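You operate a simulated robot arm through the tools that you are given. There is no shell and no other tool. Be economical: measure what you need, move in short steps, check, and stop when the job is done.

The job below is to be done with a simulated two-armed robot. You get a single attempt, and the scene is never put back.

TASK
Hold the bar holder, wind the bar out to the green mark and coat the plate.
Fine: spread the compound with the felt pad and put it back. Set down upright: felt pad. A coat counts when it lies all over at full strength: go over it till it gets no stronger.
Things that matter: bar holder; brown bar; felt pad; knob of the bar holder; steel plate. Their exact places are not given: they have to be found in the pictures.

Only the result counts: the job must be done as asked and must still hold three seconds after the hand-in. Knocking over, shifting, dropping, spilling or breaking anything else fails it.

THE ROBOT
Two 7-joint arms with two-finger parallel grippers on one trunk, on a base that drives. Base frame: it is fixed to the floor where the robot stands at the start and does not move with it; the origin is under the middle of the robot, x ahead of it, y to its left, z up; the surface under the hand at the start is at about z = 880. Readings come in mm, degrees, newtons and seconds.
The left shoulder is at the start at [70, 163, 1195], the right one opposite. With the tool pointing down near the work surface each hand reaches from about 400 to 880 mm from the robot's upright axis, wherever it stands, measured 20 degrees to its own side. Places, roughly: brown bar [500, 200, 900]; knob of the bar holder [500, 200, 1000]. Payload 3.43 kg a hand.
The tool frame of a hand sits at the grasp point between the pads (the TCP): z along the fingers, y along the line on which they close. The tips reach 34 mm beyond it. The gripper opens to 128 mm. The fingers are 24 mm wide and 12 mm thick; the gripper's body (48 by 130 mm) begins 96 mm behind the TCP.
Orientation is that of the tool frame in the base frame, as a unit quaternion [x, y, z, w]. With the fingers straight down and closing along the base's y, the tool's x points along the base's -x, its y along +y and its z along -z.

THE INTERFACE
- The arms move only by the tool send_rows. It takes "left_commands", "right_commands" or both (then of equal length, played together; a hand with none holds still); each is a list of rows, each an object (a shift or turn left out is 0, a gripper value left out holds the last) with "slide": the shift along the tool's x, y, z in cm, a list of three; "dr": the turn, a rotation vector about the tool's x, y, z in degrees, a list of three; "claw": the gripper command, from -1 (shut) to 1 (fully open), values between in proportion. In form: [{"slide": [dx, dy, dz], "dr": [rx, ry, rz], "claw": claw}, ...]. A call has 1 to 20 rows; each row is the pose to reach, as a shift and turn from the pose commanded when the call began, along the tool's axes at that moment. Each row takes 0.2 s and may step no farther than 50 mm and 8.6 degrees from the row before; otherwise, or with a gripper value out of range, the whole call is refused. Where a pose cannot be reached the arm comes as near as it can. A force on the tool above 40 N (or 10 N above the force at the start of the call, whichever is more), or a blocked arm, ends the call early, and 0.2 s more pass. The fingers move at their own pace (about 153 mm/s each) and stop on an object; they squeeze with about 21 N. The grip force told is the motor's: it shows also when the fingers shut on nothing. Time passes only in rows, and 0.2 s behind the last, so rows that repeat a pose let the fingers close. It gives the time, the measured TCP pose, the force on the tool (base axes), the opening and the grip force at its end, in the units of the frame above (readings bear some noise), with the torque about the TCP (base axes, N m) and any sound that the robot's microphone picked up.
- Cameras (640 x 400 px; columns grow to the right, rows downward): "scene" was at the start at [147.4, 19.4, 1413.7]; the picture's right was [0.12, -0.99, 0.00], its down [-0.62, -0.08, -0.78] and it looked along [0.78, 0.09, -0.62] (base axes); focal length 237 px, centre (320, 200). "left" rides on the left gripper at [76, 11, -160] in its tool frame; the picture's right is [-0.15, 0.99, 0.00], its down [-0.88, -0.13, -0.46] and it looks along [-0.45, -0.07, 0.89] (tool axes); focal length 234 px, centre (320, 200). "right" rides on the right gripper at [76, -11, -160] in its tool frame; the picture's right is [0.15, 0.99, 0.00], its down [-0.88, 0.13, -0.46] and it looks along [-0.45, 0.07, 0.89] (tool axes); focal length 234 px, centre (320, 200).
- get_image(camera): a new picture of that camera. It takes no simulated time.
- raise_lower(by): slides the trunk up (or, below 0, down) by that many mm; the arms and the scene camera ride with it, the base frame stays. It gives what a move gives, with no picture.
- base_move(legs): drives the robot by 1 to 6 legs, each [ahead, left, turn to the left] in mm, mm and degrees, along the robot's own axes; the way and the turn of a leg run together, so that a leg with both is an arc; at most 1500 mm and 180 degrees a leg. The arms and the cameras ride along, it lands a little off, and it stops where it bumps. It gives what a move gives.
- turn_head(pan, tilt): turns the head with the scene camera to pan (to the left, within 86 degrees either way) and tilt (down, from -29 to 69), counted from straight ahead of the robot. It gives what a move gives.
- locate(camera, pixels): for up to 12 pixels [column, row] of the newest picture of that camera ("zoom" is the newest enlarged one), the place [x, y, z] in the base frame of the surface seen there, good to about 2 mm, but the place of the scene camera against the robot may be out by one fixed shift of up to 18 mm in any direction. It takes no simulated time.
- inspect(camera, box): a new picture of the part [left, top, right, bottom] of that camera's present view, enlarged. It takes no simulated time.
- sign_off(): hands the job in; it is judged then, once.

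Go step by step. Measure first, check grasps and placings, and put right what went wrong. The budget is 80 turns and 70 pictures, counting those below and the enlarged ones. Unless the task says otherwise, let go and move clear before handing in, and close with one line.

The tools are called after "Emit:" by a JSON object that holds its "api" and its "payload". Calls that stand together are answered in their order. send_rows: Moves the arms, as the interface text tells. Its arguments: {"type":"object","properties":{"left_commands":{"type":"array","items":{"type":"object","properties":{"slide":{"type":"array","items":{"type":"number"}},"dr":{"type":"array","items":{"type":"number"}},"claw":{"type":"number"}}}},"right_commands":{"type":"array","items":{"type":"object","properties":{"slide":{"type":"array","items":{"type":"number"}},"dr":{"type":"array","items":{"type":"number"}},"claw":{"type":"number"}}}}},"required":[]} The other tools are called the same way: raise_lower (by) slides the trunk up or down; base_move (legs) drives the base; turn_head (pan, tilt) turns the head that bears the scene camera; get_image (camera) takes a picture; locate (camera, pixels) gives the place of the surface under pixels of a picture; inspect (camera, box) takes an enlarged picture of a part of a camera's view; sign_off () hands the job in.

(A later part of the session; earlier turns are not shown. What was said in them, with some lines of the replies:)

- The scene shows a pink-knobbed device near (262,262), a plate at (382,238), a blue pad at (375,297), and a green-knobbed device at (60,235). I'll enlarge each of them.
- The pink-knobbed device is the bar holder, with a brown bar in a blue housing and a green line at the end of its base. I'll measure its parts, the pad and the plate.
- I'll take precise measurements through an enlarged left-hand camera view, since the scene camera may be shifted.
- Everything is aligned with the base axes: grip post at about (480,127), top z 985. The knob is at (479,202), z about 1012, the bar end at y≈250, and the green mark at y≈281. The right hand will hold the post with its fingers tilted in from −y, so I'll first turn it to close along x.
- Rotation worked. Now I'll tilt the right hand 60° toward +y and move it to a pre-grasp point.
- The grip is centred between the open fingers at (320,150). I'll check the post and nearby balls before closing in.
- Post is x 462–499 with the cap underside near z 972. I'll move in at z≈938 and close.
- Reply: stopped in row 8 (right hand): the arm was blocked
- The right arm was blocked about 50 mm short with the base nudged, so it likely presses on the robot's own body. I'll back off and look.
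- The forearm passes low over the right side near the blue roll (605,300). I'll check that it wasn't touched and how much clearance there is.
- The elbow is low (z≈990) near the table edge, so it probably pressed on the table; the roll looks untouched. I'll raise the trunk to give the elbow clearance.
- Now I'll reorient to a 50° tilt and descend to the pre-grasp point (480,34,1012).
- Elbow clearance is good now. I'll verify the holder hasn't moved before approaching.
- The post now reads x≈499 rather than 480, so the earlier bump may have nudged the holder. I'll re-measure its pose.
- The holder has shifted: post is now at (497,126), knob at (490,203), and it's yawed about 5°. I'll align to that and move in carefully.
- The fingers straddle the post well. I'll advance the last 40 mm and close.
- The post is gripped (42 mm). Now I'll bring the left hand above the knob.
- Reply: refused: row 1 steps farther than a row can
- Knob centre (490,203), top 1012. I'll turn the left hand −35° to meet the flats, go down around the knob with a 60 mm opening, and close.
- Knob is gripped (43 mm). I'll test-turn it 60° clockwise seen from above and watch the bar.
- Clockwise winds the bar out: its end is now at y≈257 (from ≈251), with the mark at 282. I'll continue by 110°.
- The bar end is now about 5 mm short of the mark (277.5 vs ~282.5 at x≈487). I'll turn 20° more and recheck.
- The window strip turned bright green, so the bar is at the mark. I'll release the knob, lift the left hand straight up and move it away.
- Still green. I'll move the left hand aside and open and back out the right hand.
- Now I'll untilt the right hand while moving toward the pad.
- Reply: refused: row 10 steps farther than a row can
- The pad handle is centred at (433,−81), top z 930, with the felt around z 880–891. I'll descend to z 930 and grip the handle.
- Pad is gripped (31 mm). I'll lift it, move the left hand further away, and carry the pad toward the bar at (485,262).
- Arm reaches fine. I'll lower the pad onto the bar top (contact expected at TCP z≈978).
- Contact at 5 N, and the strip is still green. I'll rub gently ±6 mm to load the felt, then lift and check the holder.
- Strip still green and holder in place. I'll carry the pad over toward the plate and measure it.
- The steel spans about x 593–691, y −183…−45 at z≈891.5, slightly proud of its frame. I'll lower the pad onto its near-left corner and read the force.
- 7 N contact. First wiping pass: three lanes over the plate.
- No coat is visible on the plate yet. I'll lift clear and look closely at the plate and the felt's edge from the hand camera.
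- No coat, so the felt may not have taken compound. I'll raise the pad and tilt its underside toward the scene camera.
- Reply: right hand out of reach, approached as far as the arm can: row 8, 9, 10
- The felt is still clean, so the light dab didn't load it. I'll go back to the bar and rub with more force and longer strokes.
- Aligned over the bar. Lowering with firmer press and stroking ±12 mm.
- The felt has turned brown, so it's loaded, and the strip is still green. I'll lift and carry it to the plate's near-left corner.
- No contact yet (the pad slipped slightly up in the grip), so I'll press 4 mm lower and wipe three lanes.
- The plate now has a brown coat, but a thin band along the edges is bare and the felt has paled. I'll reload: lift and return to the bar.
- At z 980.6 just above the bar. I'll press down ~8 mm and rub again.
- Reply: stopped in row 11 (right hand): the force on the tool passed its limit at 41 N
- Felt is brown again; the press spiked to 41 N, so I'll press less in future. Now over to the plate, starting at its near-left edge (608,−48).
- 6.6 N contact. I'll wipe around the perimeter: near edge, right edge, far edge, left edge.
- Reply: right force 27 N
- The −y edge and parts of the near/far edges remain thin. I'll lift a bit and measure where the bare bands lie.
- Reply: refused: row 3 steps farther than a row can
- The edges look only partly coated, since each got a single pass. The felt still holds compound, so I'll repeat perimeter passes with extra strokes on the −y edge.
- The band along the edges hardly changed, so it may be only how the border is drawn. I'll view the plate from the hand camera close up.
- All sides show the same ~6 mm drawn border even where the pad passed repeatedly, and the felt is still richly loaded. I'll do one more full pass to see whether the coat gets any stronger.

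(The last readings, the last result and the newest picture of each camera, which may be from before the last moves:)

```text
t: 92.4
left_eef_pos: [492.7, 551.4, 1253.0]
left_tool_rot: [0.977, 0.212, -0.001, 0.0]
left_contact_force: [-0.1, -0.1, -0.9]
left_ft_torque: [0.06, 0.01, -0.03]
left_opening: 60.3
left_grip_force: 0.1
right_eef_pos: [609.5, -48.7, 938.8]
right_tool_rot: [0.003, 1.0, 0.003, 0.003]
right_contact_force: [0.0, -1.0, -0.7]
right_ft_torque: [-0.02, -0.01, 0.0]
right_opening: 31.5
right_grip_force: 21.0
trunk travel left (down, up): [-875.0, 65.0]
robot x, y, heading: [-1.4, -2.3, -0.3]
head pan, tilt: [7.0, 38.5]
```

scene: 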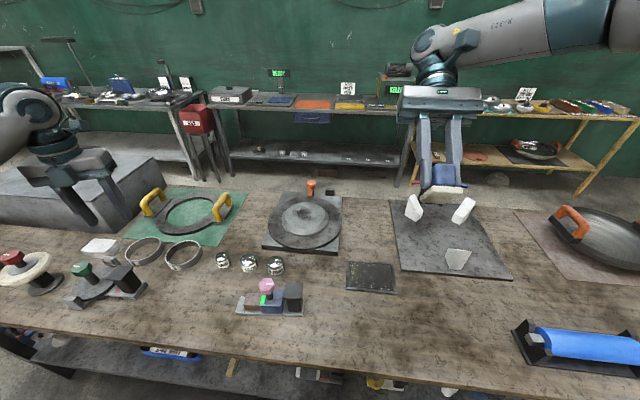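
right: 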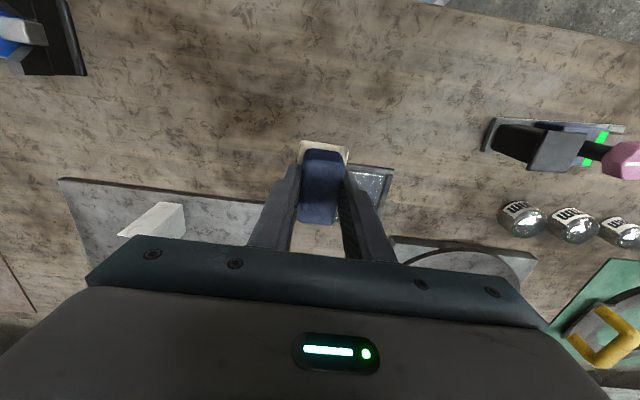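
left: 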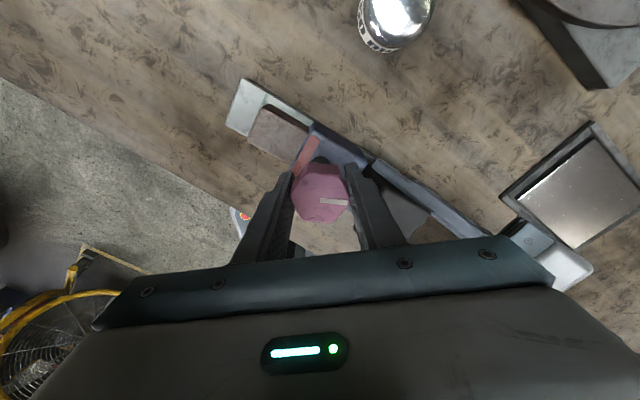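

Emit:
{"api": "send_rows", "payload": {"right_commands": [{"slide": [0, 0, 0.25]}, {"slide": [0, -3.4, 0.25]}, {"slide": [0, -6.7, 0.25]}, {"slide": [0, -10.1, 0.25]}, {"slide": [0, -13.4, 0.25]}, {"slide": [-3.4, -13.4, 0.25]}, {"slide": [-3.4, -10.1, 0.25]}, {"slide": [-3.4, -6.7, 0.25]}, {"slide": [-3.4, -3.4, 0.25]}, {"slide": [-3.4, 0, 0.25]}, {"slide": [-6.8, 0, 0.25]}, {"slide": [-6.8, -3.4, 0.25]}, {"slide": [-6.8, -6.7, 0.25]}, {"slide": [-6.8, -10.1, 0.25]}, {"slide": [-6.8, -13.4, 0.25]}, {"slide": [-3.4, -13.4, 0.25]}, {"slide": [-1.7, -13.4, 0.25]}, {"slide": [-1.7, -13.4, 0.25]}]}}

Emit:
{"api": "inspect", "payload": {"camera": "scene", "box": [335, 250, 415, 305]}}

```text
t: 96.2
left_eef_pos: [490.3, 552.1, 1253.3]
left_tool_rot: [0.977, 0.213, -0.001, 0.0]
left_contact_force: [-0.4, 0.3, -0.6]
left_ft_torque: [0.0, 0.0, 0.02]
left_opening: 60.1
left_grip_force: 0.2
right_eef_pos: [627.6, -184.9, 937.7]
right_tool_rot: [0.003, 1.0, 0.001, 0.005]
right_contact_force: [6.2, -2.2, 22.3]
right_ft_torque: [0.11, 0.05, -0.06]
right_opening: 31.1
right_grip_force: 20.8
trunk travel left (down, up): [-875.0, 65.0]
robot x, y, heading: [2.8, -2.3, -0.5]
head pan, tilt: [7.0, 38.5]
```

```text
7.27 times, centred on (375, 278) of scene
```

zoom: 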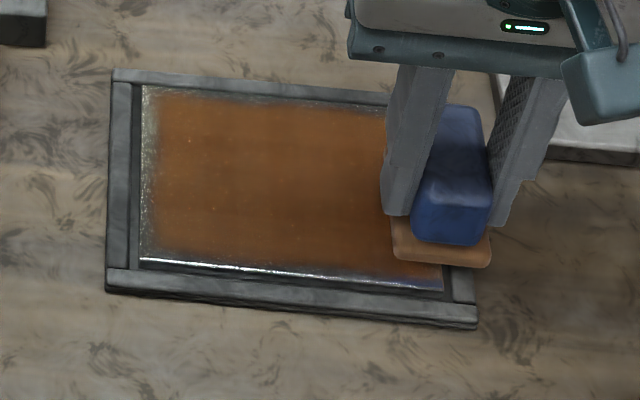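

The colour looks unchanged in most areas, though the felt gave up a bit more. I'll do a cross-hatched pass along x to even it out.

Emit:
{"api": "send_rows", "payload": {"right_commands": [{"slide": [1.8, 0, 0]}, {"slide": [-1.6, 0, 0]}, {"slide": [-5, 0, 0]}, {"slide": [-5, 2.7, 0]}, {"slide": [-1.6, 2.7, 0]}, {"slide": [1.8, 2.7, 0]}, {"slide": [1.8, 5.4, 0]}, {"slide": [-1.6, 5.4, 0]}, {"slide": [-5, 5.4, 0]}, {"slide": [-5, 8.1, 0]}, {"slide": [-1.6, 8.1, 0]}, {"slide": [1.8, 8.1, 0]}, {"slide": [1.8, 10.8, 0]}, {"slide": [-1.6, 10.8, 0]}, {"slide": [-5, 10.8, 0]}, {"slide": [-5, 13.6, 0]}, {"slide": [-1.6, 13.6, 0]}, {"slide": [1.8, 13.6, 0]}, {"slide": [1.8, 13.6, -3]}, {"slide": [4, 15.5, -6]}]}}

Emit:
{"api": "inspect", "payload": {"camera": "scene", "box": [335, 250, 415, 305]}}

```text
t: 100.4
left_eef_pos: [490.6, 551.8, 1253.5]
left_tool_rot: [0.977, 0.212, 0.0, 0.001]
left_contact_force: [-0.5, -0.3, -0.4]
left_ft_torque: [-0.01, -0.01, 0.04]
left_opening: 60.1
left_grip_force: 0.0
right_eef_pos: [585.8, -27.2, 995.1]
right_tool_rot: [0.003, 1.0, 0.001, 0.003]
right_contact_force: [0.2, 0.0, -0.5]
right_ft_torque: [-0.01, -0.02, 0.0]
right_opening: 31.3
right_grip_force: 20.9
trunk travel left (down, up): [-875.0, 65.0]
robot x, y, heading: [-0.1, -3.0, -0.0]
head pan, tilt: [7.0, 38.5]
```

```text
7.27 times, centred on (375, 278) of scene
```

zoom: 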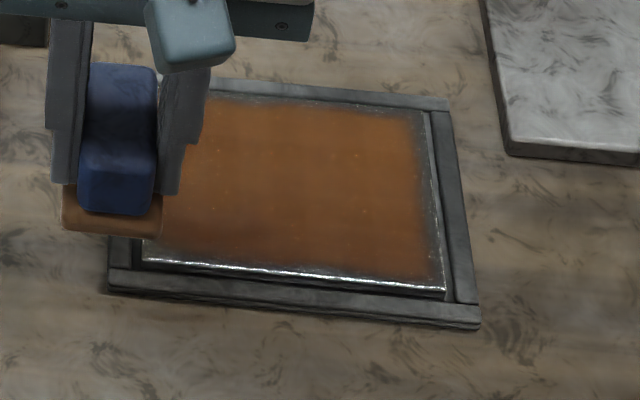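

Unchanged by further wiping: the coat is saturated and uniform. I'll return the pad to its original place (433,−81), coming down slowly.

Emit:
{"api": "send_rows", "payload": {"right_commands": [{"slide": [3, -1.1, 0]}, {"slide": [6, -2.1, 0]}, {"slide": [9, -3.2, 0]}, {"slide": [12, -4.3, 0]}, {"slide": [15.3, -5.35, 0]}, {"slide": [15.3, -5.35, 2.5]}, {"slide": [15.3, -5.35, 5]}, {"slide": [15.3, -5.35, 6.2]}, {"slide": [15.3, -5.35, 6.5]}, {"slide": [15.3, -5.35, 6.7]}, {"slide": [15.3, -5.35, 6.8]}, {"slide": [15.3, -5.35, 6.8]}]}}

```text
t: 103.0
left_eef_pos: [490.9, 551.8, 1252.1]
left_tool_rot: [0.977, 0.213, -0.001, 0.0]
left_contact_force: [-0.6, 0.1, -0.1]
left_ft_torque: [0.01, -0.03, -0.03]
left_opening: 60.2
left_grip_force: 0.0
right_eef_pos: [434.2, -80.7, 926.8]
right_tool_rot: [0.003, 1.0, 0.002, 0.004]
right_contact_force: [0.7, 0.6, -1.3]
right_ft_torque: [0.0, 0.0, -0.01]
right_opening: 31.3
right_grip_force: 20.6
trunk travel left (down, up): [-875.0, 65.0]
robot x, y, heading: [-2.0, -3.7, -0.6]
head pan, tilt: [7.0, 38.5]
```

No contact yet, so I'll lower 1 mm at a time.

Emit:
{"api": "send_rows", "payload": {"right_commands": [{"slide": [0, 0, 0.1]}, {"slide": [0, 0, 0.15]}, {"slide": [0, 0, 0.15]}]}}

```text
t: 103.8
left_eef_pos: [491.0, 551.3, 1252.5]
left_tool_rot: [0.977, 0.212, -0.001, 0.001]
left_contact_force: [0.0, 0.0, -0.2]
left_ft_torque: [0.04, 0.0, -0.05]
left_opening: 60.4
left_grip_force: 0.0
right_eef_pos: [433.8, -80.1, 926.2]
right_tool_rot: [0.003, 1.0, 0.002, 0.004]
right_contact_force: [0.3, -0.3, 6.8]
right_ft_torque: [-0.2, 0.08, -0.01]
right_opening: 31.2
right_grip_force: 21.0
trunk travel left (down, up): [-875.0, 65.0]
robot x, y, heading: [4.0, -4.5, -0.4]
head pan, tilt: [7.0, 38.5]
```

Contact at 6.8 N: the pad rests on the table. I'll open modestly, lift straight up and check everything.

Emit:
{"api": "send_rows", "payload": {"right_commands": [{"claw": -0.1}, {"claw": -0.1}, {"slide": [0, 0, -2]}, {"slide": [0, 0, -5]}, {"slide": [0, 0, -9]}, {"slide": [0, 0, -13]}, {"slide": [0, 0, -17]}, {"slide": [0, -4, -20]}, {"slide": [0, -8, -22]}, {"slide": [0, -12, -22]}, {"slide": [0, -16, -22]}, {"slide": [0, -16, -22]}]}}

Emit:
{"api": "get_image", "payload": {"camera": "scene"}}

Emit:
{"api": "inspect", "payload": {"camera": "scene", "box": [220, 240, 420, 365]}}

```text
t: 106.4
left_eef_pos: [492.0, 552.3, 1252.5]
left_tool_rot: [0.977, 0.212, 0.0, 0.001]
left_contact_force: [0.3, -0.3, -0.3]
left_ft_torque: [0.02, 0.01, -0.02]
left_opening: 60.3
left_grip_force: 0.0
right_eef_pos: [432.8, -240.9, 1144.1]
right_tool_rot: [0.003, 1.0, 0.002, 0.004]
right_contact_force: [0.3, 0.3, 0.1]
right_ft_torque: [-0.01, 0.02, 0.01]
right_opening: 57.6
right_grip_force: 0.0
trunk travel left (down, up): [-875.0, 65.0]
robot x, y, heading: [0.2, -3.2, -0.6]
head pan, tilt: [7.0, 38.5]
```

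```text
11 pictures are left
```

scene: 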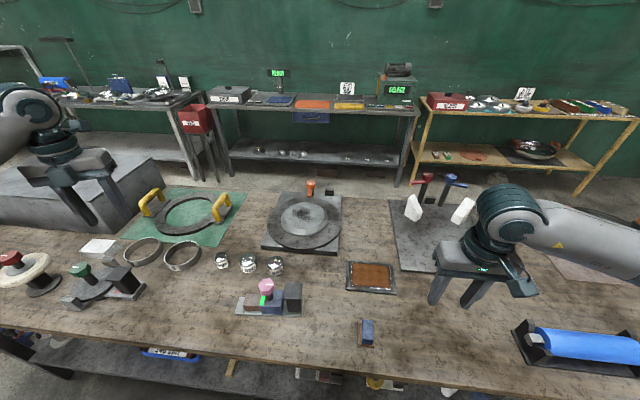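

```text
3.20 times, centred on (320, 302) of scene
```

zoom: 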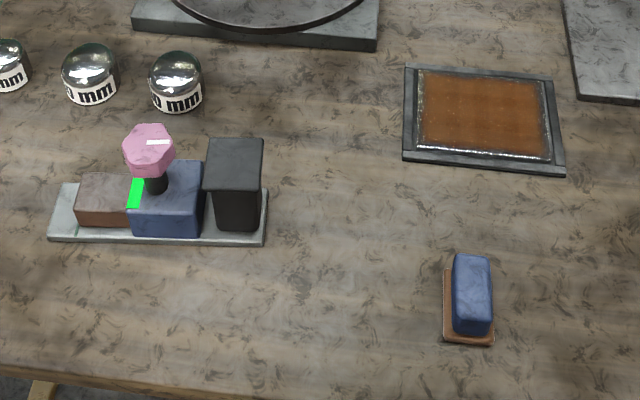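

Pad is back upright, strip still green. One last close look at the whole plate, unobstructed.

Emit:
{"api": "inspect", "payload": {"camera": "scene", "box": [340, 255, 404, 300]}}

Emit:
{"api": "locate", "payload": {"camera": "zoom", "pixels": [[75, 75], [100, 90], [95, 220], [500, 110], [530, 115], [520, 290], [300, 285], [300, 255], [300, 95], [300, 75]]}}

```text
8.89 times, centred on (372, 278) of scene
```

zoom: 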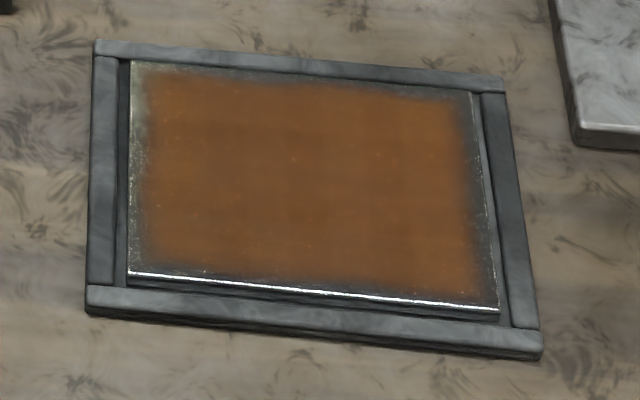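

```text
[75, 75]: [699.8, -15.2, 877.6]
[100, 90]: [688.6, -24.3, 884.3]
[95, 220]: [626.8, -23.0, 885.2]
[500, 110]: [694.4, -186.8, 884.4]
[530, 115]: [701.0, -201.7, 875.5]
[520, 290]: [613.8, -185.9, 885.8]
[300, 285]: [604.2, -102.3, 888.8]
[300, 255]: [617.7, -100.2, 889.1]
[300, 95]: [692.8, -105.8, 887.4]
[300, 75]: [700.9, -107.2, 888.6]
```

The coat is even, the fade at the border is the same on all four sides and further wiping doesn't change it, the pad stands upright at its place, and the bar strip is still green. I'm handing in.

Emit:
{"api": "sign_off", "payload": {}}

```text
The job is handed in.
```

The bar is wound out to the green mark, the plate is coated, the felt pad is back upright where it was, and the job is handed in. Two caveats: about 6–8 mm at each plate edge still looks thin despite repeated passes, and an early bump moved the bar holder about 15 mm.
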